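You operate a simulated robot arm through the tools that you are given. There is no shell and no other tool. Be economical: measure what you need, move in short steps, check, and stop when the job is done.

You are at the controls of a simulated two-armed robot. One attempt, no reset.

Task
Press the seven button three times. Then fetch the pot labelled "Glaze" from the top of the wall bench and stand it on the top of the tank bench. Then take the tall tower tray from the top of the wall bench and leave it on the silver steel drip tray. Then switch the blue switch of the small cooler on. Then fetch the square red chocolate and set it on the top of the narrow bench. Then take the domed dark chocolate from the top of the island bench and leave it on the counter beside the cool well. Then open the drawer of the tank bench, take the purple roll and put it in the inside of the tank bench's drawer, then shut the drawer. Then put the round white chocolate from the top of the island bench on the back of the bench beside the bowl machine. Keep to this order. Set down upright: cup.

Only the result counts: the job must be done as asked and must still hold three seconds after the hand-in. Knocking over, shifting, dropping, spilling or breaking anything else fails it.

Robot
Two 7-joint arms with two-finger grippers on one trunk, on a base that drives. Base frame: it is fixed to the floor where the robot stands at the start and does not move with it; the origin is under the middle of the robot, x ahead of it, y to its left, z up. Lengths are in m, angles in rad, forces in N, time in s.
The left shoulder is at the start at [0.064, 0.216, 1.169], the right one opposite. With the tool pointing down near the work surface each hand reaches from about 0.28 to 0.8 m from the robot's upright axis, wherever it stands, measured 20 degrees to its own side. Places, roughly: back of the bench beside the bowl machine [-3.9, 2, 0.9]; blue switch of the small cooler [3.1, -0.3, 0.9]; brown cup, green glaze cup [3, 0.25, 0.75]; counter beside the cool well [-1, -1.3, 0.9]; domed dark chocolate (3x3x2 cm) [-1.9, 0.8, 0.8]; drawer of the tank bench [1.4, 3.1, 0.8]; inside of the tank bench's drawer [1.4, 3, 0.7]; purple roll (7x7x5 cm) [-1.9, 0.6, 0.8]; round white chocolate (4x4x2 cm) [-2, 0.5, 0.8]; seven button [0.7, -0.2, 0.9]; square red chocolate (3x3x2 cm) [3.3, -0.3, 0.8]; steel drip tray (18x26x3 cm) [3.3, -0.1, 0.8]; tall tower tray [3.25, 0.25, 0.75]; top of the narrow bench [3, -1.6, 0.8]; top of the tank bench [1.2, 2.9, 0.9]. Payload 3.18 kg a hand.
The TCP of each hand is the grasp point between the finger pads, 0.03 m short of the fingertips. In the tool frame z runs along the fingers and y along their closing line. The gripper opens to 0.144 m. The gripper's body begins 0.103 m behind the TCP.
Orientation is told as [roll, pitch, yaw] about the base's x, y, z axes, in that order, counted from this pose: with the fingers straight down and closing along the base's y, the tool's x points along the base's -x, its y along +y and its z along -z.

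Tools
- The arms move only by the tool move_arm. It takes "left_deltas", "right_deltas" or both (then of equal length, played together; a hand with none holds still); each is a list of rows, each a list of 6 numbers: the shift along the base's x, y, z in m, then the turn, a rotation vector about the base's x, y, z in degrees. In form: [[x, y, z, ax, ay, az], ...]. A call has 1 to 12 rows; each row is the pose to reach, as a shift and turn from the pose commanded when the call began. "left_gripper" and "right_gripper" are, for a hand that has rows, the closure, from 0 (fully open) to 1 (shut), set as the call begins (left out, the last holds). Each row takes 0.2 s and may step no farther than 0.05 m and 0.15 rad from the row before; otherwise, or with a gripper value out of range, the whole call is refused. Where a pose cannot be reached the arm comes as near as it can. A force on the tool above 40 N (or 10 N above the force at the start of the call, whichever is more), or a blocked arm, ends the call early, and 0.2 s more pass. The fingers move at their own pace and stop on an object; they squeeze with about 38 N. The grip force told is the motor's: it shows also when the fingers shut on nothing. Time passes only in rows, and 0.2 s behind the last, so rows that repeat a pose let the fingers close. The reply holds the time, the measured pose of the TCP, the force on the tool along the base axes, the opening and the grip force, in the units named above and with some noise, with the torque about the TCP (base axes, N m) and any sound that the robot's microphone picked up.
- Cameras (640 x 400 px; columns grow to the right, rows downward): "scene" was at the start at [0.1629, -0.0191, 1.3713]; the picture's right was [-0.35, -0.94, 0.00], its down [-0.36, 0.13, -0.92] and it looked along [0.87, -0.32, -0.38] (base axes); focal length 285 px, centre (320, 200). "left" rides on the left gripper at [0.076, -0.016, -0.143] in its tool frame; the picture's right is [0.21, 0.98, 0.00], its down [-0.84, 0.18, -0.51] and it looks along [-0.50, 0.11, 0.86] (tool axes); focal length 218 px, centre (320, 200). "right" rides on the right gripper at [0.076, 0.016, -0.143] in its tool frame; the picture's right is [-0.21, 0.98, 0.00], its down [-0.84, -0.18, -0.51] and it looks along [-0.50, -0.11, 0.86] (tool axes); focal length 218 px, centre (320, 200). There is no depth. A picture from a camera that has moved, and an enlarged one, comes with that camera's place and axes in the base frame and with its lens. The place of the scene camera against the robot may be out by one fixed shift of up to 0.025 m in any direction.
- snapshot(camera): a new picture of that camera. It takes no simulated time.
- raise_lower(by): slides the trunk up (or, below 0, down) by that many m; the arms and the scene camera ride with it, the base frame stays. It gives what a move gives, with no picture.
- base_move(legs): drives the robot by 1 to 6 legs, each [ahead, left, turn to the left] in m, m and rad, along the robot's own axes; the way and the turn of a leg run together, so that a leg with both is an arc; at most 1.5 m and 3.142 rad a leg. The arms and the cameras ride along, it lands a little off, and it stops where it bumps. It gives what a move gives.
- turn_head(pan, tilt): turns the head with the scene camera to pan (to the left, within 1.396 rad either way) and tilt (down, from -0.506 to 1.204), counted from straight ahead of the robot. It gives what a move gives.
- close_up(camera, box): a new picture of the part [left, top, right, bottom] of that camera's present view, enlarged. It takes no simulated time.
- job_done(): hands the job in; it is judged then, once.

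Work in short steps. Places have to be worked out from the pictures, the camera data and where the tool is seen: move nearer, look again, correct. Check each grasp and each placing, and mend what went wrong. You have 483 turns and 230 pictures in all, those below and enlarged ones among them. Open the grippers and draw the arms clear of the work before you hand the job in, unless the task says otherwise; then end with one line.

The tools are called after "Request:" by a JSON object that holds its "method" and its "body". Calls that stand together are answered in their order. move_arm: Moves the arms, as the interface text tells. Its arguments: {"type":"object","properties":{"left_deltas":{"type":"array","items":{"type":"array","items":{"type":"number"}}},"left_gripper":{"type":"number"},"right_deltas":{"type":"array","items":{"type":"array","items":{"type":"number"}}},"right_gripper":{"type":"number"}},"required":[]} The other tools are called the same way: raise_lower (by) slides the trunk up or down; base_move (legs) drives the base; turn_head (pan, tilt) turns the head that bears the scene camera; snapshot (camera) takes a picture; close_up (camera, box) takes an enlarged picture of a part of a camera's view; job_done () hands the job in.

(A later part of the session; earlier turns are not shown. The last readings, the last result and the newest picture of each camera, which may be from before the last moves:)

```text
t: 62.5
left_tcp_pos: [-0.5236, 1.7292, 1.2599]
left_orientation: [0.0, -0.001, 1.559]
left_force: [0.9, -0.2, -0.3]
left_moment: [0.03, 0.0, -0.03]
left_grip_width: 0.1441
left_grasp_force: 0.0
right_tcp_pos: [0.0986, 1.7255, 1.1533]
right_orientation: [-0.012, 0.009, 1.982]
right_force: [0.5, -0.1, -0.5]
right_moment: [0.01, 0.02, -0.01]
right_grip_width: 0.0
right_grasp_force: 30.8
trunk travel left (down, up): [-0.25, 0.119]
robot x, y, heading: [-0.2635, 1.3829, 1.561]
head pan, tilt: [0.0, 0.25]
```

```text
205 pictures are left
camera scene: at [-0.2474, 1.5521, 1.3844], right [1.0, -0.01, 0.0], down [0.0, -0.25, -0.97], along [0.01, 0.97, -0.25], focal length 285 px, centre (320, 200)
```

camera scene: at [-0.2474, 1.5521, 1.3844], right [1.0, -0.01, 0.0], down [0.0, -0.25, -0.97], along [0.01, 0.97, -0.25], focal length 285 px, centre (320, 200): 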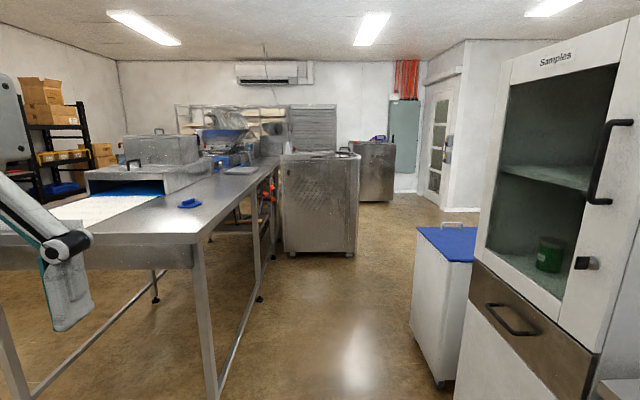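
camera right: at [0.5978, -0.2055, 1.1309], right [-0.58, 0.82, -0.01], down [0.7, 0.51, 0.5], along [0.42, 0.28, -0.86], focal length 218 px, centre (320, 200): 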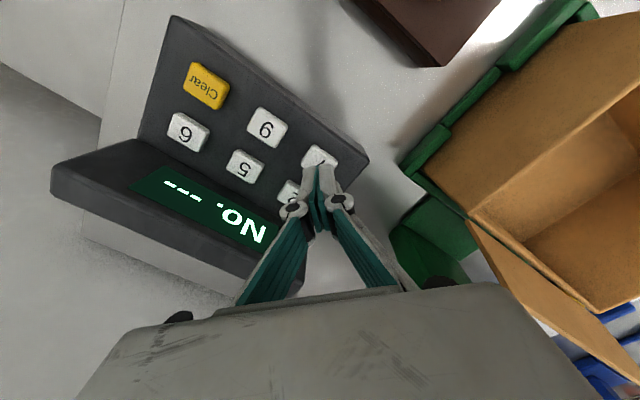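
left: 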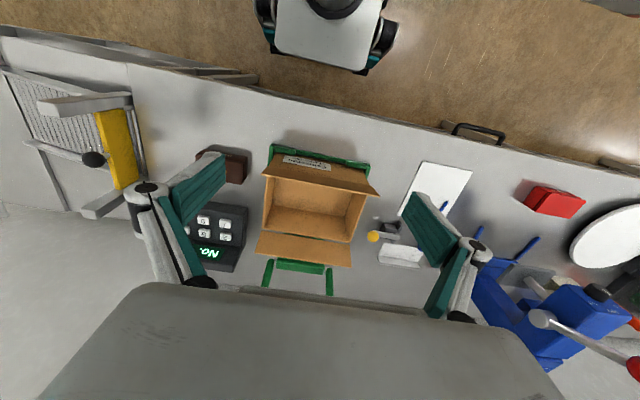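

The aisle is clear. I drive on past the Samples cabinet and look to the right.

Request:
{"method": "base_move", "body": {"legs": [[1.4, 0.02, 0]]}}

Request:
{"method": "turn_head", "body": {"pan": -0.9, "tilt": 0.3}}

Request:
{"method": "snapshot", "body": {"camera": "scene"}}

```text
t: 69.5
left_tcp_pos: [-0.5086, 3.1388, 1.2586]
left_orientation: [0.002, 0.0, 1.544]
left_force: [-1.8, 0.1, 0.5]
left_moment: [-0.02, 0.0, -0.01]
left_grip_width: 0.1441
left_grasp_force: 0.1
right_tcp_pos: [0.1136, 3.1259, 1.1531]
right_orientation: [-0.011, 0.009, 1.968]
right_force: [0.2, 0.4, 0.4]
right_moment: [0.01, -0.03, 0.0]
right_grip_width: 0.0
right_grasp_force: 30.5
trunk travel left (down, up): [-0.25, 0.119]
robot x, y, heading: [-0.2536, 2.7887, 1.547]
head pan, tilt: [0.0, 0.25]
```

```text
t: 70.7
left_tcp_pos: [-0.508, 3.1387, 1.2597]
left_orientation: [0.0, -0.001, 1.544]
left_force: [0.7, 0.3, -0.4]
left_moment: [0.01, -0.03, 0.04]
left_grip_width: 0.1442
left_grasp_force: 0.1
right_tcp_pos: [0.1134, 3.1255, 1.1546]
right_orientation: [-0.01, 0.01, 1.97]
right_force: [-0.2, -0.2, 0.2]
right_moment: [0.04, 0.0, -0.03]
right_grip_width: 0.0
right_grasp_force: 30.5
trunk travel left (down, up): [-0.25, 0.119]
robot x, y, heading: [-0.2555, 2.7885, 1.541]
head pan, tilt: [-0.901, 0.3]
```

```text
204 pictures are left
camera scene: at [-0.1641, 2.9204, 1.3797], right [0.6, -0.8, 0.0], down [-0.24, -0.18, -0.96], along [0.76, 0.57, -0.3], focal length 285 px, centre (320, 200)
```

scene: 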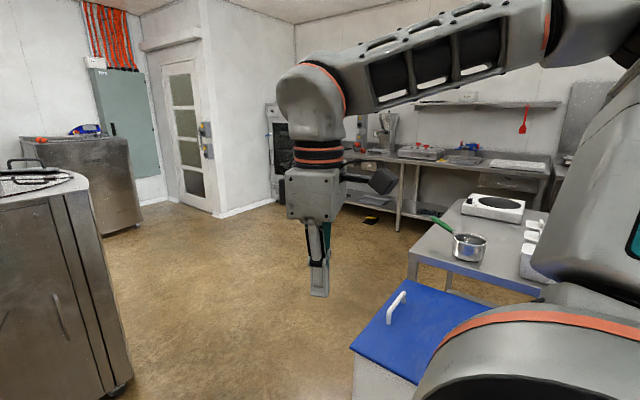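

The table with the saucepan (tank bench) has its front near y≈3.25. I go on to y≈3.85 and turn to face east.

Request:
{"method": "base_move", "body": {"legs": [[1.05, 0, 0], [0, 0, -1.54]]}}

Request:
{"method": "turn_head", "body": {"pan": -0.3, "tilt": 0.3}}

Request:
{"method": "snapshot", "body": {"camera": "scene"}}

```text
t: 79.9
left_tcp_pos: [0.1119, 4.1069, 1.2593]
left_orientation: [0.0, -0.001, 0.005]
left_force: [0.1, 0.1, 0.6]
left_moment: [0.0, -0.01, -0.01]
left_grip_width: 0.144
left_grasp_force: 0.1
right_tcp_pos: [0.1195, 3.4853, 1.1538]
right_orientation: [-0.009, 0.01, 0.429]
right_force: [-0.5, -0.5, -0.8]
right_moment: [-0.01, -0.03, 0.0]
right_grip_width: 0.0
right_grasp_force: 31.2
trunk travel left (down, up): [-0.25, 0.119]
robot x, y, heading: [-0.2288, 3.8432, 0.003]
head pan, tilt: [-0.901, 0.3]
```

```text
t: 80.9
left_tcp_pos: [0.1112, 4.1072, 1.2591]
left_orientation: [0.001, 0.0, 0.003]
left_force: [0.0, 0.6, 0.9]
left_moment: [-0.01, -0.01, 0.0]
left_grip_width: 0.1439
left_grasp_force: 0.1
right_tcp_pos: [0.1179, 3.4838, 1.1539]
right_orientation: [-0.01, 0.009, 0.429]
right_force: [-0.1, 0.0, 0.7]
right_moment: [0.01, 0.02, 0.0]
right_grip_width: 0.0
right_grasp_force: 31.1
trunk travel left (down, up): [-0.25, 0.119]
robot x, y, heading: [-0.2308, 3.84, 0.002]
head pan, tilt: [-0.3, 0.3]
```

```text
203 pictures are left
camera scene: at [-0.0644, 3.8281, 1.3797], right [-0.29, -0.96, 0.0], down [-0.28, 0.09, -0.96], along [0.91, -0.28, -0.3], focal length 285 px, centre (320, 200)
```

scene: 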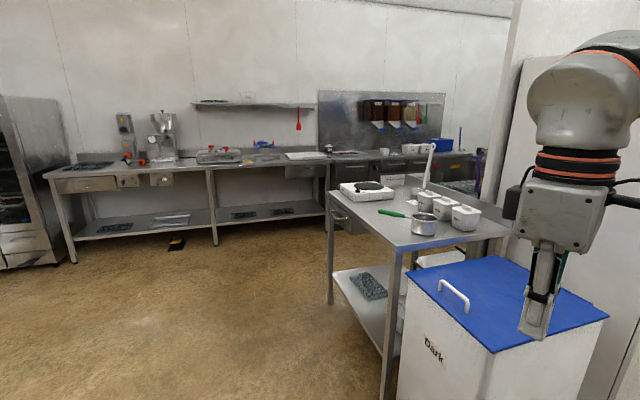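

The corridor to the south runs between the tank bench (x up to 1.7) and the east bench (front x≈2.75). I drive to x≈2.15 and turn south.

Request:
{"method": "base_move", "body": {"legs": [[1.2, 0, 0], [1.2, 0, 0], [0, 0, -1.57]]}}

Request:
{"method": "turn_head", "body": {"pan": 0.2, "tilt": 0.3}}

Request:
{"method": "snapshot", "body": {"camera": "scene"}}

```text
t: 96.5
left_tcp_pos: [2.442, 3.5042, 1.2588]
left_orientation: [0.001, 0.0, -1.572]
left_force: [-0.6, 0.9, -0.2]
left_moment: [-0.03, 0.03, 0.03]
left_grip_width: 0.1441
left_grasp_force: 0.1
right_tcp_pos: [1.8186, 3.5007, 1.1544]
right_orientation: [-0.011, 0.009, -1.145]
right_force: [0.0, 0.3, 0.4]
right_moment: [0.0, 0.01, -0.04]
right_grip_width: 0.0002
right_grasp_force: 30.7
trunk travel left (down, up): [-0.25, 0.119]
robot x, y, heading: [2.1783, 3.8489, -1.57]
head pan, tilt: [-0.3, 0.3]
```

```text
t: 97.4
left_tcp_pos: [2.4411, 3.505, 1.2591]
left_orientation: [-0.002, 0.001, -1.57]
left_force: [0.3, 1.1, 0.2]
left_moment: [0.0, 0.0, -0.02]
left_grip_width: 0.144
left_grasp_force: 0.0
right_tcp_pos: [1.8188, 3.4996, 1.153]
right_orientation: [-0.01, 0.006, -1.144]
right_force: [-0.2, -0.3, -0.5]
right_moment: [0.04, -0.01, 0.02]
right_grip_width: 0.0001
right_grasp_force: 30.8
trunk travel left (down, up): [-0.25, 0.119]
robot x, y, heading: [2.1793, 3.8509, -1.567]
head pan, tilt: [0.201, 0.3]
```

```text
202 pictures are left
camera scene: at [2.2104, 3.7064, 1.3797], right [-0.98, -0.2, 0.0], down [-0.06, 0.29, -0.96], along [0.19, -0.94, -0.3], focal length 285 px, centre (320, 200)
```

scene: 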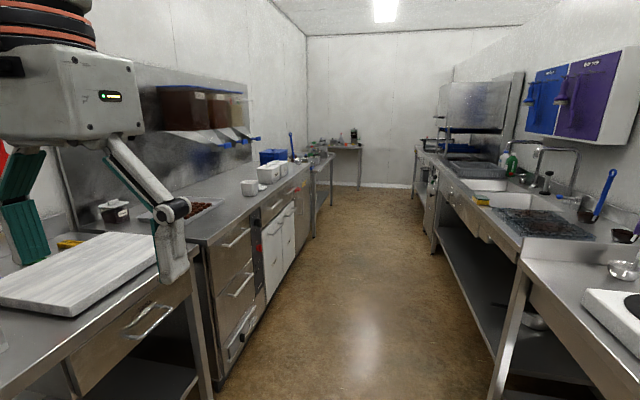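

The corridor is x 1.6–2.8, clear to the south. I drive about 2.5 m and look at the wall bench.

Request:
{"method": "base_move", "body": {"legs": [[1.3, 0, 0], [1.2, 0, 0]]}}

Request:
{"method": "turn_head", "body": {"pan": 0.6, "tilt": 0.4}}

Request:
{"method": "snapshot", "body": {"camera": "scene"}}

```text
t: 109.7
left_tcp_pos: [2.428, 1.0036, 1.2586]
left_orientation: [0.0, 0.0, -1.58]
left_force: [0.7, -0.2, 0.4]
left_moment: [-0.01, -0.01, -0.01]
left_grip_width: 0.144
left_grasp_force: 0.0
right_tcp_pos: [1.8062, 1.0048, 1.1539]
right_orientation: [-0.011, 0.009, -1.153]
right_force: [-0.6, -0.4, 0.7]
right_moment: [0.0, -0.01, 0.01]
right_grip_width: 0.0
right_grasp_force: 30.5
trunk travel left (down, up): [-0.25, 0.119]
robot x, y, heading: [2.1656, 1.3481, -1.577]
head pan, tilt: [0.201, 0.3]
```

```text
t: 110.5
left_tcp_pos: [2.4293, 1.0045, 1.259]
left_orientation: [0.001, 0.0, -1.58]
left_force: [-0.4, 0.4, -0.8]
left_moment: [-0.01, -0.04, 0.02]
left_grip_width: 0.1441
left_grasp_force: 0.1
right_tcp_pos: [1.8067, 1.0047, 1.1536]
right_orientation: [-0.011, 0.008, -1.153]
right_force: [0.8, 0.4, -0.3]
right_moment: [0.0, 0.01, 0.06]
right_grip_width: 0.0
right_grasp_force: 30.8
trunk travel left (down, up): [-0.25, 0.119]
robot x, y, heading: [2.1677, 1.3464, -1.579]
head pan, tilt: [0.6, 0.4]
```

```text
201 pictures are left
camera scene: at [2.2337, 1.2227, 1.3705], right [-0.83, -0.56, 0.0], down [-0.22, 0.32, -0.92], along [0.51, -0.77, -0.39], focal length 285 px, centre (320, 200)
```

scene: 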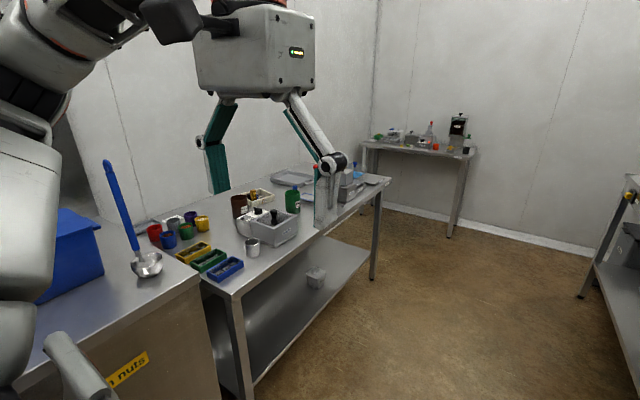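

The wall bench front edge is at x≈2.85, from y≈-0.5 to 0.8. I drive to y≈0.2 and turn to face it.

Request:
{"method": "base_move", "body": {"legs": [[1.1, 0, 0], [0, 0, 1.57]]}}

Request:
{"method": "turn_head", "body": {"pan": 0, "tilt": 0.6}}

Request:
{"method": "snapshot", "body": {"camera": "scene"}}

```text
t: 120.0
left_tcp_pos: [2.5014, 0.5046, 1.2589]
left_orientation: [0.001, 0.0, -0.005]
left_force: [-0.2, 0.2, -0.9]
left_moment: [0.05, 0.0, 0.04]
left_grip_width: 0.1439
left_grasp_force: 0.0
right_tcp_pos: [2.5048, -0.1178, 1.1544]
right_orientation: [-0.011, 0.01, 0.422]
right_force: [1.0, 0.6, -0.1]
right_moment: [-0.01, 0.0, -0.02]
right_grip_width: 0.0002
right_grasp_force: 31.0
trunk travel left (down, up): [-0.25, 0.119]
robot x, y, heading: [2.1615, 0.2403, -0.003]
head pan, tilt: [0.6, 0.4]
```

```text
t: 121.0
left_tcp_pos: [2.5003, 0.5043, 1.2588]
left_orientation: [0.002, -0.001, -0.005]
left_force: [0.3, 1.5, 0.0]
left_moment: [-0.04, 0.03, -0.02]
left_grip_width: 0.1441
left_grasp_force: 0.1
right_tcp_pos: [2.5046, -0.1169, 1.1536]
right_orientation: [-0.01, 0.008, 0.422]
right_force: [-0.3, 0.1, 0.5]
right_moment: [0.02, -0.01, -0.01]
right_grip_width: 0.0
right_grasp_force: 31.1
trunk travel left (down, up): [-0.25, 0.119]
robot x, y, heading: [2.1606, 0.2435, -0.004]
head pan, tilt: [0.0, 0.6]
```

```text
200 pictures are left
camera scene: at [2.3229, 0.2553, 1.3522], right [0.0, -1.0, 0.0], down [-0.56, 0.0, -0.83], along [0.83, 0.0, -0.56], focal length 285 px, centre (320, 200)
```

scene: 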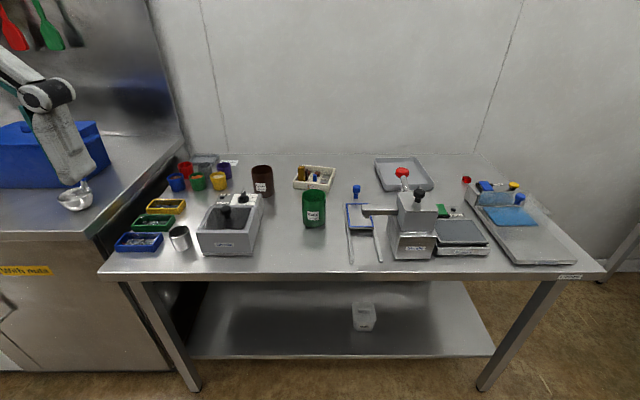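

I enlarge the bench to read labels and find each item.

Request:
{"method": "close_up", "body": {"camera": "scene", "box": [240, 150, 360, 230]}}

Request:
{"method": "close_up", "body": {"camera": "scene", "box": [340, 145, 580, 275]}}

```text
5.00 times, centred on (300, 190) of scene
camera zoom: at [2.3229, 0.2553, 1.3522], right [0.0, -1.0, 0.0], down [-0.56, 0.0, -0.83], along [0.83, 0.0, -0.56], focal length 1426 px, centre (420, 250)
```

zoom: 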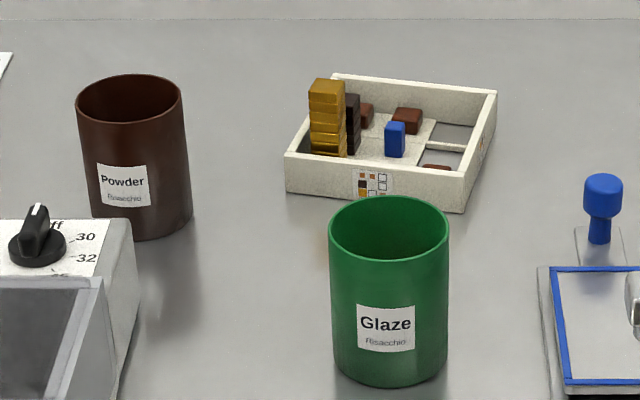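

```text
2.67 times, centred on (460, 210) of scene
camera zoom: at [2.3229, 0.2553, 1.3522], right [0.0, -1.0, 0.0], down [-0.56, 0.0, -0.83], along [0.83, 0.0, -0.56], focal length 760 px, centre (-53, 173)
```

zoom: 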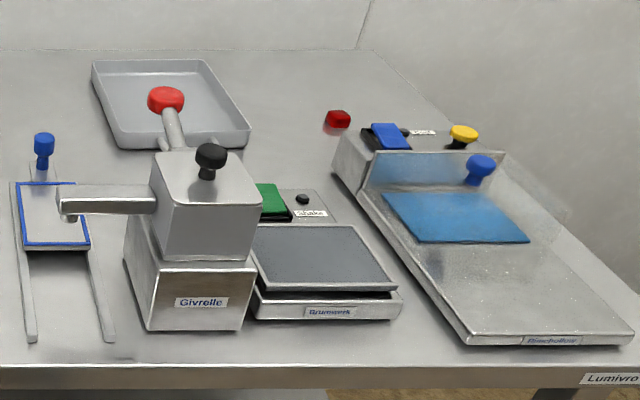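

The green cup is labelled Glaze, at about (3.07, 0.28) and ~8 cm wide. I move the base closer so the cup lies at the left arm's good bearing.

Request:
{"method": "base_move", "body": {"legs": [[0.3, -0.19, 0]]}}

Request:
{"method": "snapshot", "body": {"camera": "scene"}}

Request:
{"method": "snapshot", "body": {"camera": "left"}}

```text
t: 123.3
left_tcp_pos: [2.801, 0.3145, 1.2588]
left_orientation: [-0.001, 0.0, -0.001]
left_force: [0.2, 0.1, 0.4]
left_moment: [0.01, 0.02, 0.01]
left_grip_width: 0.1442
left_grasp_force: 0.0
right_tcp_pos: [2.8044, -0.307, 1.1526]
right_orientation: [-0.011, 0.009, 0.426]
right_force: [0.6, -0.9, -0.4]
right_moment: [-0.02, 0.02, 0.01]
right_grip_width: 0.0001
right_grasp_force: 30.7
trunk travel left (down, up): [-0.25, 0.119]
robot x, y, heading: [2.4577, 0.0531, 0.0]
head pan, tilt: [0.0, 0.6]
```

```text
197 pictures are left
camera scene: at [2.6231, 0.065, 1.3522], right [0.0, -1.0, 0.0], down [-0.57, 0.0, -0.82], along [0.82, 0.0, -0.57], focal length 285 px, centre (320, 200)
```

scene: 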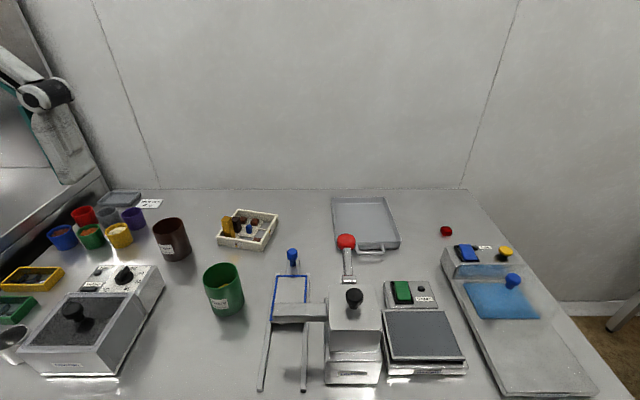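

```text
196 pictures are left
camera left: at [2.7244, 0.2995, 1.4023], right [-0.21, 0.98, 0.0], down [0.84, 0.18, 0.51], along [0.5, 0.11, -0.86], focal length 218 px, centre (320, 200)
```

left: 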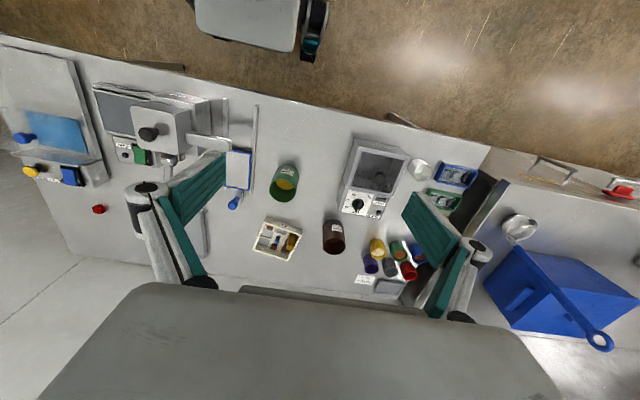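

I enlarge the cup in the hand view to fix its centre.

Request:
{"method": "close_up", "body": {"camera": "left", "box": [220, 140, 380, 270]}}

Request:
{"method": "close_up", "body": {"camera": "scene", "box": [180, 190, 300, 330]}}

```text
3.08 times, centred on (300, 205) of left
camera zoom: at [2.7244, 0.2995, 1.4023], right [-0.21, 0.98, 0.0], down [0.84, 0.18, 0.51], along [0.5, 0.11, -0.86], focal length 672 px, centre (382, 185)
```

zoom: 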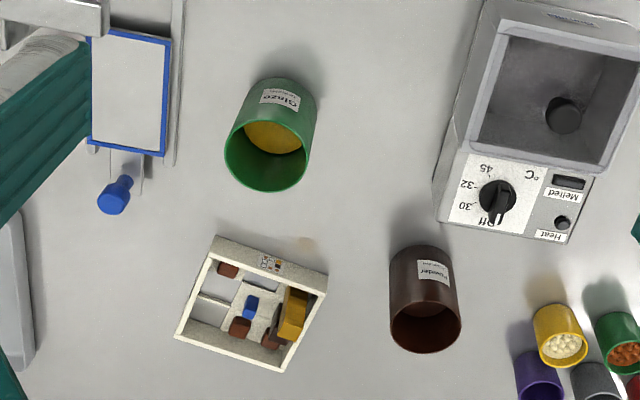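

```text
2.86 times, centred on (240, 260) of scene
camera zoom: at [2.6231, 0.065, 1.3522], right [0.0, -1.0, 0.0], down [-0.57, 0.0, -0.82], along [0.82, 0.0, -0.57], focal length 815 px, centre (549, 29)
```

zoom: 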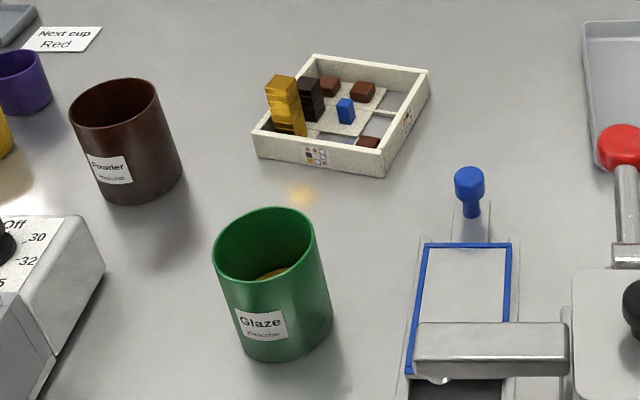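

Triangulated rim centre: about (3.017, 0.263, 0.875). I bring the open left hand to just above it.

Request:
{"method": "move_arm", "body": {"left_deltas": [[0.03, -0.006, -0.03, 0, 0, 0], [0.06, -0.012, -0.06, 0, 0, 0], [0.09, -0.02, -0.09, 0, 0, 0], [0.12, -0.03, -0.12, 0, 0, 0], [0.15, -0.04, -0.15, 0, 0, 0], [0.18, -0.05, -0.18, 0, 0, 0], [0.216, -0.052, -0.21, 0, 0, 0], [0.216, -0.052, -0.25, 0, 0, 0], [0.216, -0.052, -0.29, 0, 0, 0], [0.216, -0.052, -0.3, 0, 0, 0]], "left_gripper": 0}}

Request:
{"method": "snapshot", "body": {"camera": "left"}}

```text
t: 125.5
left_tcp_pos: [3.0161, 0.2645, 0.9589]
left_orientation: [0.0, -0.001, 0.0]
left_force: [-0.2, -0.3, -0.2]
left_moment: [0.03, 0.04, -0.01]
left_grip_width: 0.144
left_grasp_force: 0.1
right_tcp_pos: [2.8038, -0.3064, 1.1534]
right_orientation: [-0.011, 0.007, 0.425]
right_force: [0.4, -0.3, -0.8]
right_moment: [0.01, -0.01, -0.02]
right_grip_width: 0.0001
right_grasp_force: 30.9
trunk travel left (down, up): [-0.25, 0.119]
robot x, y, heading: [2.456, 0.0569, 0.001]
head pan, tilt: [0.0, 0.6]
```

```text
193 pictures are left
camera left: at [2.9402, 0.2488, 1.1018], right [-0.21, 0.98, 0.0], down [0.84, 0.18, 0.51], along [0.5, 0.11, -0.86], focal length 218 px, centre (320, 200)
```

left: 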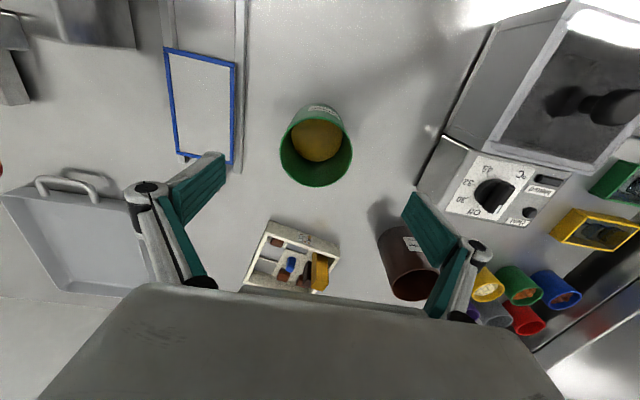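

The cup is centred between the fingers. I descend to z≈0.84 and close.

Request:
{"method": "move_arm", "body": {"left_deltas": [[-0.001, -0.003, -0.04, 0, 0, 0], [-0.002, -0.003, -0.08, 0, 0, 0], [-0.003, -0.003, -0.12, 0, 0, 0], [-0.003, -0.003, -0.12, 0, 0, 0]]}}

Request:
{"method": "snapshot", "body": {"camera": "left"}}

```text
t: 126.5
left_tcp_pos: [3.0148, 0.26, 0.8389]
left_orientation: [-0.001, -0.001, 0.0]
left_force: [-0.9, -0.1, -0.1]
left_moment: [-0.01, -0.04, -0.02]
left_grip_width: 0.1439
left_grasp_force: 0.1
right_tcp_pos: [2.8042, -0.306, 1.1535]
right_orientation: [-0.01, 0.006, 0.426]
right_force: [-0.4, 0.2, -0.3]
right_moment: [0.0, -0.01, -0.04]
right_grip_width: 0.0
right_grasp_force: 30.5
trunk travel left (down, up): [-0.25, 0.119]
robot x, y, heading: [2.4581, 0.0529, -0.003]
head pan, tilt: [0.0, 0.6]
```

```text
192 pictures are left
camera left: at [2.9373, 0.244, 0.9814], right [-0.21, 0.98, 0.0], down [0.84, 0.18, 0.51], along [0.5, 0.11, -0.86], focal length 218 px, centre (320, 200)
```

left: 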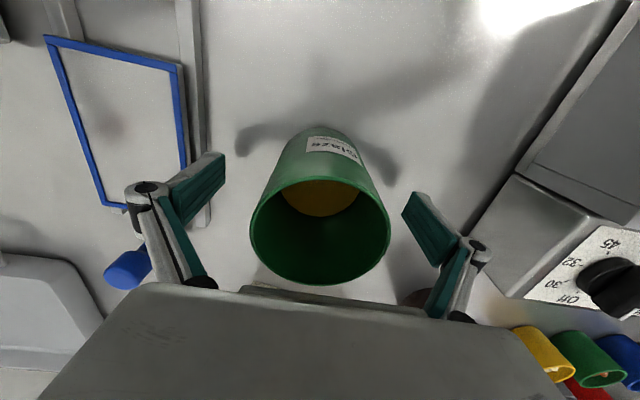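

Fingers straddle the rim well. I close the gripper.

Request:
{"method": "move_arm", "body": {"left_deltas": [[0, 0, 0, 0, 0, 0], [0, 0, 0, 0, 0, 0], [0, 0, 0, 0, 0, 0]], "left_gripper": 1}}

Request:
{"method": "snapshot", "body": {"camera": "left"}}

```text
t: 127.3
left_tcp_pos: [3.0145, 0.2592, 0.8379]
left_orientation: [0.0, 0.001, 0.0]
left_force: [-0.4, -0.5, 0.6]
left_moment: [0.0, 0.01, 0.04]
left_grip_width: 0.071
left_grasp_force: 37.8
right_tcp_pos: [2.8051, -0.3072, 1.1531]
right_orientation: [-0.011, 0.007, 0.425]
right_force: [-0.3, -0.2, 0.4]
right_moment: [0.0, 0.03, 0.02]
right_grip_width: 0.0001
right_grasp_force: 30.7
trunk travel left (down, up): [-0.25, 0.119]
robot x, y, heading: [2.4592, 0.0511, 0.003]
head pan, tilt: [0.0, 0.6]
```

```text
191 pictures are left
camera left: at [2.9378, 0.2442, 0.9812], right [-0.21, 0.98, 0.0], down [0.84, 0.18, 0.51], along [0.5, 0.11, -0.86], focal length 218 px, centre (320, 200)
```

left: 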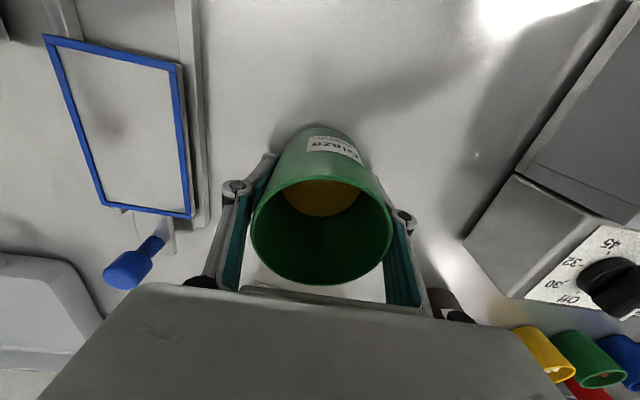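

Cup held (7.1 cm). I lift it straight up and draw it back.

Request:
{"method": "move_arm", "body": {"left_deltas": [[0, 0, 0.02, 0, 0, 0], [0, 0, 0.05, 0, 0, 0], [0, 0, 0.09, 0, 0, 0], [0, 0, 0.13, 0, 0, 0], [0, 0, 0.17, 0, 0, 0], [0, 0, 0.21, 0, 0, 0], [0, 0, 0.25, 0, 0, 0], [-0.03, 0.02, 0.27, 0, 0, 0], [-0.07, 0.04, 0.28, 0, 0, 0], [-0.11, 0.05, 0.28, 0, 0, 0], [-0.15, 0.06, 0.28, 0, 0, 0], [-0.18, 0.06, 0.28, 0, 0, 0]]}}

Request:
{"method": "snapshot", "body": {"camera": "left"}}

```text
t: 129.9
left_tcp_pos: [2.8339, 0.3196, 1.1205]
left_orientation: [-0.002, 0.001, 0.0]
left_force: [-0.7, 0.8, -2.3]
left_moment: [-0.01, 0.01, -0.02]
left_grip_width: 0.0709
left_grasp_force: 37.8
right_tcp_pos: [2.8036, -0.3073, 1.1541]
right_orientation: [-0.011, 0.008, 0.426]
right_force: [0.1, -0.4, -0.8]
right_moment: [-0.01, -0.03, 0.01]
right_grip_width: 0.0002
right_grasp_force: 30.7
trunk travel left (down, up): [-0.25, 0.119]
robot x, y, heading: [2.4538, 0.0519, -0.004]
head pan, tilt: [0.0, 0.6]
```

```text
190 pictures are left
camera left: at [2.7571, 0.3041, 1.2625], right [-0.21, 0.98, 0.0], down [0.84, 0.18, 0.51], along [0.5, 0.11, -0.86], focal length 218 px, centre (320, 200)
```

left: 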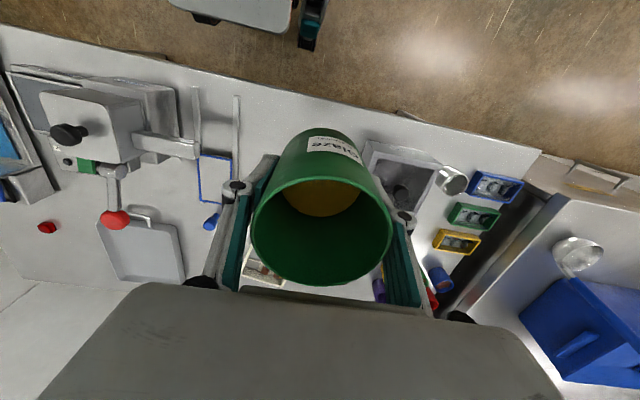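

Held securely. I back off, turn north, and drive up the corridor toward the tank bench.

Request:
{"method": "base_move", "body": {"legs": [[-0.28, 0, 0], [0, 0, 1.57], [1.3, 0, 0]]}}

Request:
{"method": "base_move", "body": {"legs": [[1.3, 0, 0], [1.2, 0, 0]]}}

Request:
{"method": "turn_head", "body": {"pan": 0.9, "tilt": 0.4}}

Request:
{"method": "snapshot", "body": {"camera": "scene"}}

```text
t: 135.2
left_tcp_pos: [1.9849, 0.4658, 1.1158]
left_orientation: [0.02, 0.015, 1.408]
left_force: [0.1, 0.0, -1.5]
left_moment: [0.04, 0.03, 0.01]
left_grip_width: 0.0711
left_grasp_force: 38.1
right_tcp_pos: [2.5967, 0.346, 1.1495]
right_orientation: [-0.003, 0.008, 1.845]
right_force: [0.8, -0.3, 0.0]
right_moment: [0.03, 0.02, -0.01]
right_grip_width: 0.0
right_grasp_force: 31.3
trunk travel left (down, up): [-0.25, 0.119]
robot x, y, heading: [2.183, 0.0521, 1.416]
head pan, tilt: [0.0, 0.6]
stopped in leg 2: the robot was blocked; the commanded pose is now the measured one
```

```text
t: 136.0
left_tcp_pos: [1.9849, 0.4658, 1.1168]
left_orientation: [0.018, 0.011, 1.406]
left_force: [0.0, -0.1, -2.1]
left_moment: [0.01, 0.02, 0.02]
left_grip_width: 0.0708
left_grasp_force: 38.1
right_tcp_pos: [2.595, 0.3454, 1.1532]
right_orientation: [-0.003, 0.005, 1.847]
right_force: [0.3, -0.1, 0.4]
right_moment: [0.0, -0.03, -0.02]
right_grip_width: 0.0002
right_grasp_force: 30.5
trunk travel left (down, up): [-0.25, 0.119]
robot x, y, heading: [2.1838, 0.0563, 1.421]
head pan, tilt: [0.0, 0.6]
stopped in leg 1: the robot was blocked; the commanded pose is now the measured one
```

```text
t: 137.2
left_tcp_pos: [1.9832, 0.4673, 1.117]
left_orientation: [0.018, 0.013, 1.409]
left_force: [0.2, 0.5, -1.8]
left_moment: [0.01, 0.0, 0.0]
left_grip_width: 0.0707
left_grasp_force: 37.7
right_tcp_pos: [2.5955, 0.3473, 1.1494]
right_orientation: [-0.004, 0.006, 1.849]
right_force: [0.4, 0.0, -0.3]
right_moment: [-0.01, 0.03, -0.01]
right_grip_width: 0.0001
right_grasp_force: 30.2
trunk travel left (down, up): [-0.25, 0.119]
robot x, y, heading: [2.182, 0.0578, 1.423]
head pan, tilt: [0.901, 0.4]
```

```text
189 pictures are left
camera scene: at [2.1516, 0.1998, 1.3707], right [0.73, 0.68, 0.0], down [0.26, -0.28, -0.92], along [-0.63, 0.67, -0.39], focal length 285 px, centre (320, 200)
```

scene: 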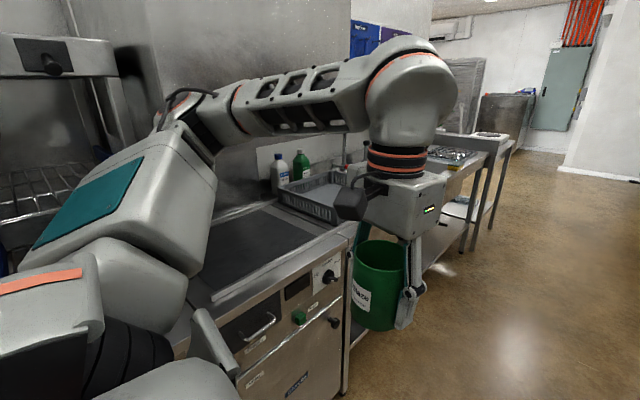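

The left elbow touched the steel unit on the west side while turning. I shift right a little, away from it, then carry on.

Request:
{"method": "base_move", "body": {"legs": [[0.0, -0.15, 0]]}}

Request:
{"method": "turn_head", "body": {"pan": -0.6, "tilt": 0.4}}

Request:
{"method": "snapshot", "body": {"camera": "scene"}}

```text
t: 139.1
left_tcp_pos: [2.1258, 0.4443, 1.1152]
left_orientation: [0.011, 0.01, 1.409]
left_force: [0.6, -0.1, -1.6]
left_moment: [0.03, 0.03, -0.02]
left_grip_width: 0.0709
left_grasp_force: 38.2
right_tcp_pos: [2.7375, 0.3253, 1.1523]
right_orientation: [-0.011, 0.008, 1.848]
right_force: [-0.5, 0.1, 0.2]
right_moment: [-0.01, 0.01, 0.04]
right_grip_width: 0.0001
right_grasp_force: 30.4
trunk travel left (down, up): [-0.25, 0.119]
robot x, y, heading: [2.3336, 0.0384, 1.418]
head pan, tilt: [0.901, 0.4]
```

```text
t: 140.7
left_tcp_pos: [2.1254, 0.4462, 1.1153]
left_orientation: [0.012, 0.011, 1.408]
left_force: [0.4, 0.5, -2.6]
left_moment: [-0.03, 0.03, -0.01]
left_grip_width: 0.0707
left_grasp_force: 37.8
right_tcp_pos: [2.738, 0.3254, 1.1537]
right_orientation: [-0.009, 0.008, 1.85]
right_force: [-1.4, 0.1, -0.4]
right_moment: [0.01, 0.01, -0.01]
right_grip_width: 0.0001
right_grasp_force: 31.1
trunk travel left (down, up): [-0.25, 0.119]
robot x, y, heading: [2.3348, 0.036, 1.419]
head pan, tilt: [-0.6, 0.4]
```

```text
188 pictures are left
camera scene: at [2.4177, 0.1776, 1.3704], right [0.73, -0.68, 0.0], down [-0.26, -0.29, -0.92], along [0.63, 0.68, -0.39], focal length 285 px, centre (320, 200)
```

scene: 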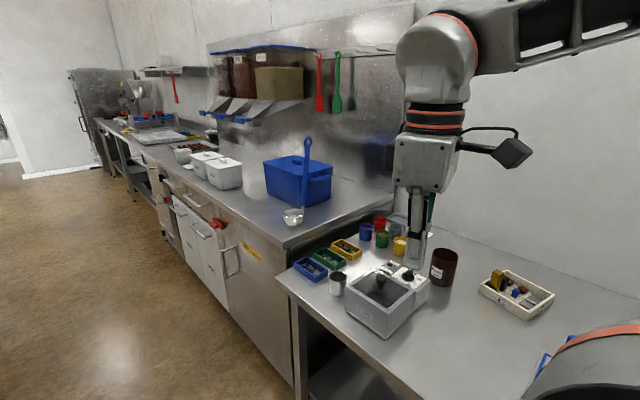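

I drive ahead slowly straightening the heading, drifting back toward the corridor middle.

Request:
{"method": "base_move", "body": {"legs": [[0.4, 0.05, 0], [0.3, 0, 0.15]]}}

```text
t: 144.9
left_tcp_pos: [2.0998, 1.1117, 1.1159]
left_orientation: [0.013, 0.01, 1.556]
left_force: [-0.6, 0.9, -1.5]
left_moment: [-0.01, 0.05, 0.01]
left_grip_width: 0.0707
left_grasp_force: 38.4
right_tcp_pos: [2.7226, 1.0828, 1.1524]
right_orientation: [-0.007, 0.01, 1.994]
right_force: [0.7, 0.1, -0.6]
right_moment: [-0.02, -0.03, 0.0]
right_grip_width: 0.0
right_grasp_force: 30.5
trunk travel left (down, up): [-0.25, 0.119]
robot x, y, heading: [2.3674, 0.7357, 1.564]
head pan, tilt: [-0.6, 0.4]
```

Now I shift left to x≈2.2 and drive north to y≈3.85.

Request:
{"method": "base_move", "body": {"legs": [[0.4, 0.1, 0], [1.4, 0.06, 0], [1.3, 0, 0]]}}

Request:
{"method": "turn_head", "body": {"pan": 1.2, "tilt": 0.45}}

Request:
{"method": "snapshot", "body": {"camera": "scene"}}

```text
t: 160.2
left_tcp_pos: [1.953, 4.2102, 1.1149]
left_orientation: [0.013, 0.011, 1.555]
left_force: [-0.4, 0.6, -1.6]
left_moment: [-0.05, -0.02, 0.0]
left_grip_width: 0.0707
left_grasp_force: 38.0
right_tcp_pos: [2.5753, 4.18, 1.1539]
right_orientation: [-0.009, 0.007, 1.992]
right_force: [-0.1, 0.0, 0.4]
right_moment: [-0.02, -0.02, 0.02]
right_grip_width: 0.0001
right_grasp_force: 30.9
trunk travel left (down, up): [-0.25, 0.119]
robot x, y, heading: [2.2108, 3.8347, 1.565]
head pan, tilt: [-0.6, 0.4]
```

```text
t: 161.9
left_tcp_pos: [1.9531, 4.209, 1.1164]
left_orientation: [0.013, 0.011, 1.552]
left_force: [0.7, -0.6, -1.9]
left_moment: [0.0, 0.01, -0.02]
left_grip_width: 0.0709
left_grasp_force: 38.4
right_tcp_pos: [2.5756, 4.1792, 1.1529]
right_orientation: [-0.006, 0.009, 1.995]
right_force: [0.1, 0.0, -0.2]
right_moment: [0.03, 0.03, 0.01]
right_grip_width: 0.0001
right_grasp_force: 30.7
trunk travel left (down, up): [-0.25, 0.119]
robot x, y, heading: [2.2145, 3.8346, 1.569]
head pan, tilt: [1.201, 0.45]
```

```text
187 pictures are left
camera scene: at [2.1449, 3.9425, 1.3658], right [0.36, 0.93, 0.0], down [0.41, -0.16, -0.9], along [-0.84, 0.33, -0.44], focal length 285 px, centre (320, 200)
```

scene: 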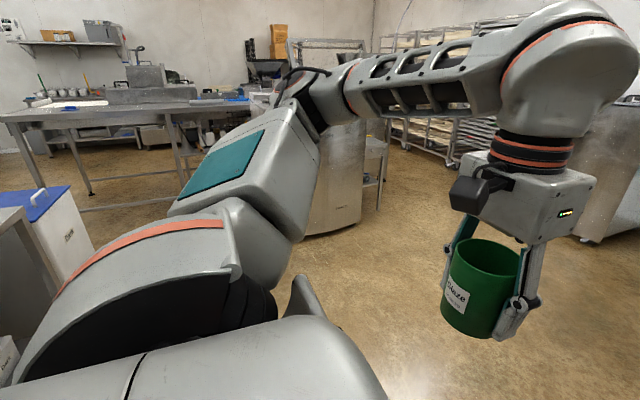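

I swing round west, drive to x≈1.25, and turn to face the tank bench from the north.

Request:
{"method": "base_move", "body": {"legs": [[0, 0, 1.57], [0.95, 0, 0], [0, 0, 1.57]]}}

Request:
{"method": "turn_head", "body": {"pan": 0, "tilt": 0.6}}

Request:
{"method": "snapshot", "body": {"camera": "scene"}}

```text
t: 174.5
left_tcp_pos: [1.5327, 3.459, 1.1155]
left_orientation: [0.01, 0.011, -1.587]
left_force: [-0.4, 0.2, -2.4]
left_moment: [-0.01, 0.0, -0.01]
left_grip_width: 0.0706
left_grasp_force: 38.1
right_tcp_pos: [0.9103, 3.4891, 1.1524]
right_orientation: [-0.008, 0.008, -1.146]
right_force: [0.2, -0.1, -0.3]
right_moment: [-0.03, -0.02, -0.01]
right_grip_width: 0.0
right_grasp_force: 30.2
trunk travel left (down, up): [-0.25, 0.119]
robot x, y, heading: [1.273, 3.8336, -1.572]
head pan, tilt: [1.201, 0.45]
```

```text
t: 175.9
left_tcp_pos: [1.5328, 3.46, 1.1152]
left_orientation: [0.013, 0.008, -1.586]
left_force: [0.3, -0.4, -1.4]
left_moment: [-0.03, 0.01, 0.05]
left_grip_width: 0.0708
left_grasp_force: 37.9
right_tcp_pos: [0.9087, 3.4895, 1.1537]
right_orientation: [-0.01, 0.009, -1.149]
right_force: [0.6, -0.3, 0.1]
right_moment: [-0.02, 0.01, 0.01]
right_grip_width: 0.0
right_grasp_force: 30.0
trunk travel left (down, up): [-0.25, 0.119]
robot x, y, heading: [1.2704, 3.8349, -1.575]
head pan, tilt: [0.0, 0.6]
```

```text
186 pictures are left
camera scene: at [1.2835, 3.6982, 1.3522], right [-1.0, 0.0, 0.0], down [0.0, 0.56, -0.83], along [0.0, -0.83, -0.56], focal length 285 px, centre (320, 200)
```

scene: 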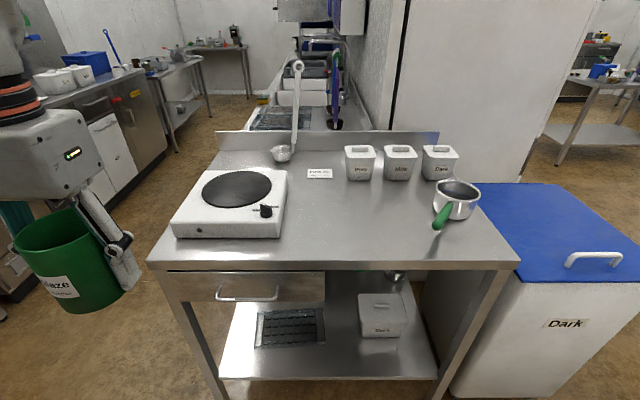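

The tank bench top has a free spot in the middle, about (1.2, 3.08), between the hotplate and the saucepan. I shift the base so the left hand reaches it well.

Request:
{"method": "base_move", "body": {"legs": [[0.17, -0.25, 0]]}}

Request:
{"method": "snapshot", "body": {"camera": "scene"}}

Request:
{"method": "snapshot", "body": {"camera": "left"}}

```text
t: 178.7
left_tcp_pos: [1.2853, 3.2872, 1.1149]
left_orientation: [0.012, 0.011, -1.585]
left_force: [0.1, 0.1, -2.2]
left_moment: [0.04, -0.03, 0.02]
left_grip_width: 0.0706
left_grasp_force: 38.0
right_tcp_pos: [0.6621, 3.3161, 1.1532]
right_orientation: [-0.009, 0.008, -1.144]
right_force: [0.1, -0.2, -1.0]
right_moment: [0.02, 0.0, 0.02]
right_grip_width: 0.0003
right_grasp_force: 30.5
trunk travel left (down, up): [-0.25, 0.119]
robot x, y, heading: [1.0227, 3.66, -1.569]
head pan, tilt: [0.0, 0.6]
```

```text
185 pictures are left
camera scene: at [1.0353, 3.5261, 1.3522], right [-1.0, 0.0, 0.0], down [0.0, 0.57, -0.82], along [0.0, -0.82, -0.57], focal length 285 px, centre (320, 200)
```

scene: 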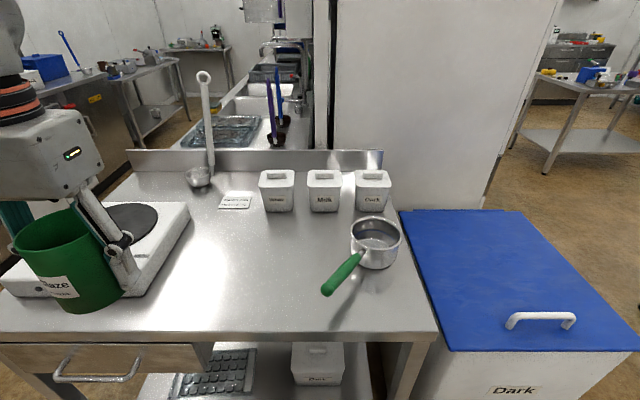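

```text
184 pictures are left
camera left: at [1.2684, 3.3639, 1.2592], right [0.98, 0.2, 0.01], down [0.16, -0.85, 0.5], along [0.11, -0.49, -0.87], focal length 218 px, centre (320, 200)
```

left: 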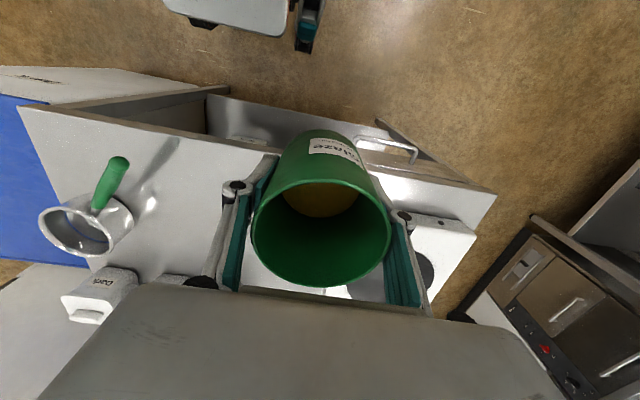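

The free gap is x 1.03–1.36. I move the cup over (1.2, 3.08) and lower partway.

Request:
{"method": "move_arm", "body": {"left_deltas": [[-0.02, -0.035, 0, 0, 0, 0], [-0.04, -0.07, 0, 0, 0, 0], [-0.06, -0.105, 0, 0, 0, 0], [-0.075, -0.14, 0, 0, 0, 0], [-0.085, -0.175, 0, 0, 0, 0], [-0.085, -0.205, -0.01, 0, 0, 0], [-0.085, -0.205, -0.05, 0, 0, 0], [-0.085, -0.205, -0.09, 0, 0, 0], [-0.085, -0.205, -0.09, 0, 0, 0]]}}

Request:
{"method": "snapshot", "body": {"camera": "scene"}}

```text
t: 180.7
left_tcp_pos: [1.1994, 3.0838, 1.0249]
left_orientation: [0.012, 0.009, -1.584]
left_force: [-0.5, -0.2, -1.2]
left_moment: [-0.05, -0.03, 0.01]
left_grip_width: 0.0708
left_grasp_force: 37.8
right_tcp_pos: [0.6626, 3.3165, 1.152]
right_orientation: [-0.008, 0.01, -1.145]
right_force: [0.0, 0.0, -0.7]
right_moment: [-0.02, 0.02, 0.04]
right_grip_width: 0.0
right_grasp_force: 31.2
trunk travel left (down, up): [-0.25, 0.119]
robot x, y, heading: [1.0199, 3.6632, -1.567]
head pan, tilt: [0.0, 0.6]
```

```text
183 pictures are left
camera scene: at [1.0355, 3.5268, 1.3524], right [-1.0, 0.0, 0.0], down [0.0, 0.56, -0.83], along [0.0, -0.83, -0.56], focal length 285 px, centre (320, 200)
```

scene: 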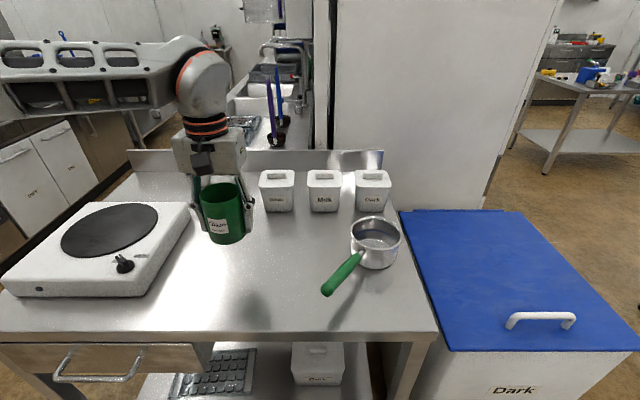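

Clear all around. I lower in small steps until contact is felt.

Request:
{"method": "move_arm", "body": {"left_deltas": [[0, 0, -0.02, 0, 0, 0], [0, 0, -0.035, 0, 0, 0], [0, 0, -0.045, 0, 0, 0], [0, 0, -0.05, 0, 0, 0], [0, 0, -0.055, 0, 0, 0]]}}

```text
t: 181.9
left_tcp_pos: [1.2012, 3.0829, 0.9708]
left_orientation: [0.012, 0.01, -1.583]
left_force: [0.0, 0.0, -1.3]
left_moment: [0.02, 0.0, 0.0]
left_grip_width: 0.0706
left_grasp_force: 38.5
right_tcp_pos: [0.6612, 3.3158, 1.1515]
right_orientation: [-0.01, 0.009, -1.143]
right_force: [0.8, 0.4, 0.5]
right_moment: [0.01, -0.02, 0.03]
right_grip_width: 0.0
right_grasp_force: 30.8
trunk travel left (down, up): [-0.25, 0.119]
robot x, y, heading: [1.0181, 3.6627, -1.572]
head pan, tilt: [0.0, 0.6]
```

Request:
{"method": "move_arm", "body": {"left_deltas": [[0, 0, -0.004, 0, 0, 0], [0, 0, -0.008, 0, 0, 0]]}}

Request:
{"method": "close_up", "body": {"camera": "scene", "box": [160, 130, 320, 270]}}

```text
t: 182.5
left_tcp_pos: [1.2014, 3.0826, 0.962]
left_orientation: [0.014, 0.011, -1.583]
left_force: [-0.3, -0.1, -1.8]
left_moment: [0.01, 0.0, -0.02]
left_grip_width: 0.0704
left_grasp_force: 37.6
right_tcp_pos: [0.6625, 3.3171, 1.1524]
right_orientation: [-0.009, 0.009, -1.144]
right_force: [0.3, 0.1, -0.1]
right_moment: [0.02, -0.01, 0.01]
right_grip_width: 0.0
right_grasp_force: 31.0
trunk travel left (down, up): [-0.25, 0.119]
robot x, y, heading: [1.0269, 3.6646, -1.569]
head pan, tilt: [0.0, 0.6]
```

```text
2.86 times, centred on (240, 200) of scene
camera zoom: at [1.0356, 3.5262, 1.3522], right [-1.0, 0.0, 0.0], down [0.0, 0.57, -0.82], along [0.0, -0.82, -0.57], focal length 815 px, centre (549, 200)
```

zoom: 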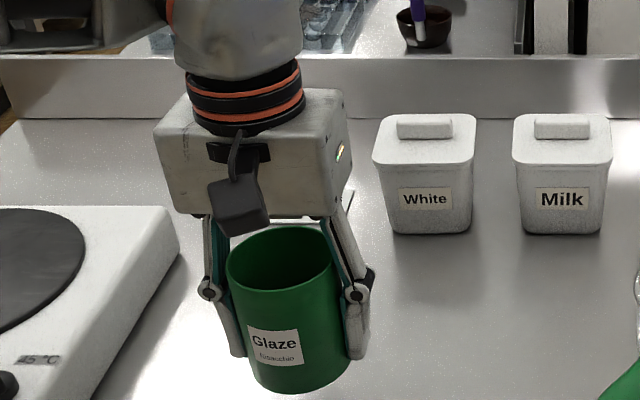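

Not yet touching. I continue in 4 mm steps.

Request:
{"method": "move_arm", "body": {"left_deltas": [[0, 0, -0.004, 0, 0, 0], [0, 0, -0.008, 0, 0, 0], [0, 0, -0.012, 0, 0, 0]]}}

Request:
{"method": "close_up", "body": {"camera": "scene", "box": [160, 130, 320, 270]}}

```text
t: 183.3
left_tcp_pos: [1.2004, 3.083, 0.9502]
left_orientation: [0.012, 0.011, -1.584]
left_force: [-0.1, 0.4, -0.7]
left_moment: [-0.04, 0.01, 0.03]
left_grip_width: 0.0706
left_grasp_force: 37.9
right_tcp_pos: [0.6629, 3.3168, 1.152]
right_orientation: [-0.008, 0.008, -1.146]
right_force: [0.6, 0.6, 0.4]
right_moment: [0.03, 0.01, 0.0]
right_grip_width: 0.0
right_grasp_force: 30.5
trunk travel left (down, up): [-0.25, 0.119]
robot x, y, heading: [1.0198, 3.6651, -1.567]
head pan, tilt: [0.0, 0.6]
```

```text
2.86 times, centred on (240, 200) of scene
camera zoom: at [1.0356, 3.5261, 1.3522], right [-1.0, 0.0, 0.0], down [0.0, 0.57, -0.82], along [0.0, -0.82, -0.57], focal length 815 px, centre (549, 200)
```

zoom: 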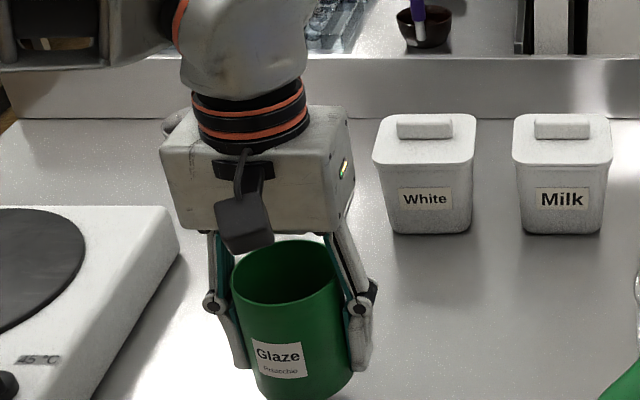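

Force unchanged, so it still hangs. I go on down.

Request:
{"method": "move_arm", "body": {"left_deltas": [[0, 0, -0.004, 0, 0, 0], [0, 0, -0.008, 0, 0, 0], [0, 0, -0.012, 0, 0, 0], [0, 0, -0.016, 0, 0, 0]]}}

Request:
{"method": "close_up", "body": {"camera": "scene", "box": [160, 150, 320, 290]}}

```text
t: 184.3
left_tcp_pos: [1.2011, 3.0821, 0.9336]
left_orientation: [0.014, 0.011, -1.586]
left_force: [-0.2, 0.2, -1.7]
left_moment: [-0.02, 0.0, 0.04]
left_grip_width: 0.0707
left_grasp_force: 38.1
right_tcp_pos: [0.6632, 3.3159, 1.1534]
right_orientation: [-0.008, 0.011, -1.145]
right_force: [-0.2, 0.1, -1.7]
right_moment: [-0.01, -0.02, -0.03]
right_grip_width: 0.0001
right_grasp_force: 30.3
trunk travel left (down, up): [-0.25, 0.119]
robot x, y, heading: [1.0213, 3.6591, -1.568]
head pan, tilt: [0.0, 0.6]
```

```text
2.86 times, centred on (240, 220) of scene
camera zoom: at [1.0356, 3.5262, 1.3522], right [-1.0, 0.0, 0.0], down [0.0, 0.57, -0.82], along [0.0, -0.82, -0.57], focal length 815 px, centre (549, 143)
```

zoom: 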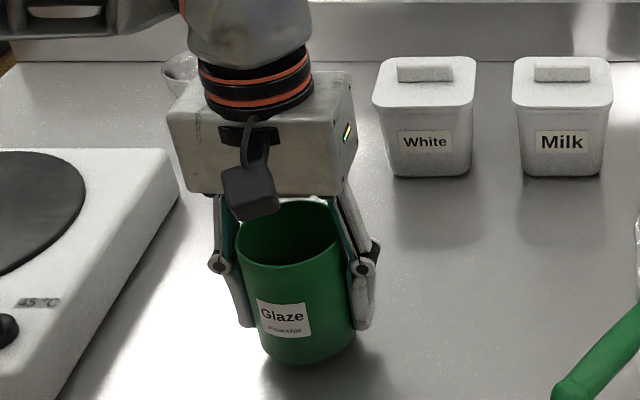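

The cup's bottom shadow is close now. I keep stepping down.

Request:
{"method": "move_arm", "body": {"left_deltas": [[0, 0, -0.004, 0, 0, 0], [0, 0, -0.008, 0, 0, 0], [0, 0, -0.011, 0, 0, 0], [0, 0, -0.014, 0, 0, 0]]}}

Request:
{"method": "close_up", "body": {"camera": "scene", "box": [160, 150, 320, 290]}}

```text
t: 185.3
left_tcp_pos: [1.2015, 3.0843, 0.921]
left_orientation: [0.014, 0.009, -1.584]
left_force: [0.2, -0.3, -1.3]
left_moment: [0.01, 0.03, 0.03]
left_grip_width: 0.0706
left_grasp_force: 38.3
right_tcp_pos: [0.6624, 3.3156, 1.1539]
right_orientation: [-0.009, 0.009, -1.143]
right_force: [0.6, -0.5, -0.6]
right_moment: [-0.01, -0.05, -0.01]
right_grip_width: 0.0001
right_grasp_force: 31.0
trunk travel left (down, up): [-0.25, 0.119]
robot x, y, heading: [1.0236, 3.6613, -1.568]
head pan, tilt: [0.0, 0.6]
```

```text
2.86 times, centred on (240, 220) of scene
camera zoom: at [1.0356, 3.5262, 1.3522], right [-1.0, 0.0, 0.0], down [0.0, 0.57, -0.82], along [0.0, -0.82, -0.57], focal length 815 px, centre (549, 143)
```

zoom: 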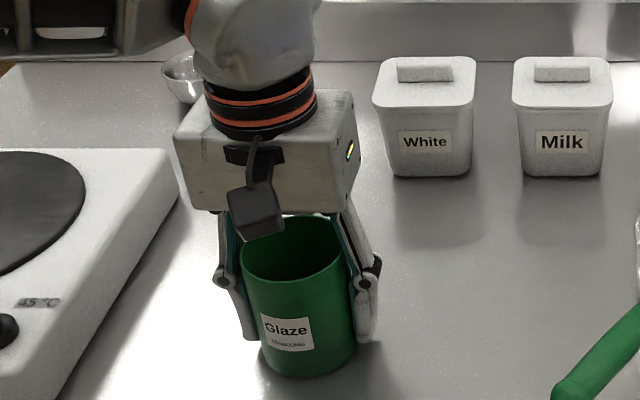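

Very near. I step down 2–3 mm at a time until the force changes.

Request:
{"method": "move_arm", "body": {"left_deltas": [[0, 0, -0.003, 0, 0, 0], [0, 0, -0.006, 0, 0, 0], [0, 0, -0.009, 0, 0, 0]]}}

```text
t: 186.1
left_tcp_pos: [1.2005, 3.0835, 0.915]
left_orientation: [0.01, 0.004, -1.581]
left_force: [5.7, -0.4, 28.1]
left_moment: [-0.01, -0.22, 0.22]
left_grip_width: 0.0713
left_grasp_force: 37.7
right_tcp_pos: [0.6626, 3.3192, 1.1552]
right_orientation: [-0.009, 0.005, -1.143]
right_force: [0.3, -1.3, 0.7]
right_moment: [-0.01, 0.0, -0.01]
right_grip_width: 0.0001
right_grasp_force: 31.0
trunk travel left (down, up): [-0.25, 0.119]
robot x, y, heading: [1.0207, 3.6674, -1.574]
head pan, tilt: [0.0, 0.6]
```

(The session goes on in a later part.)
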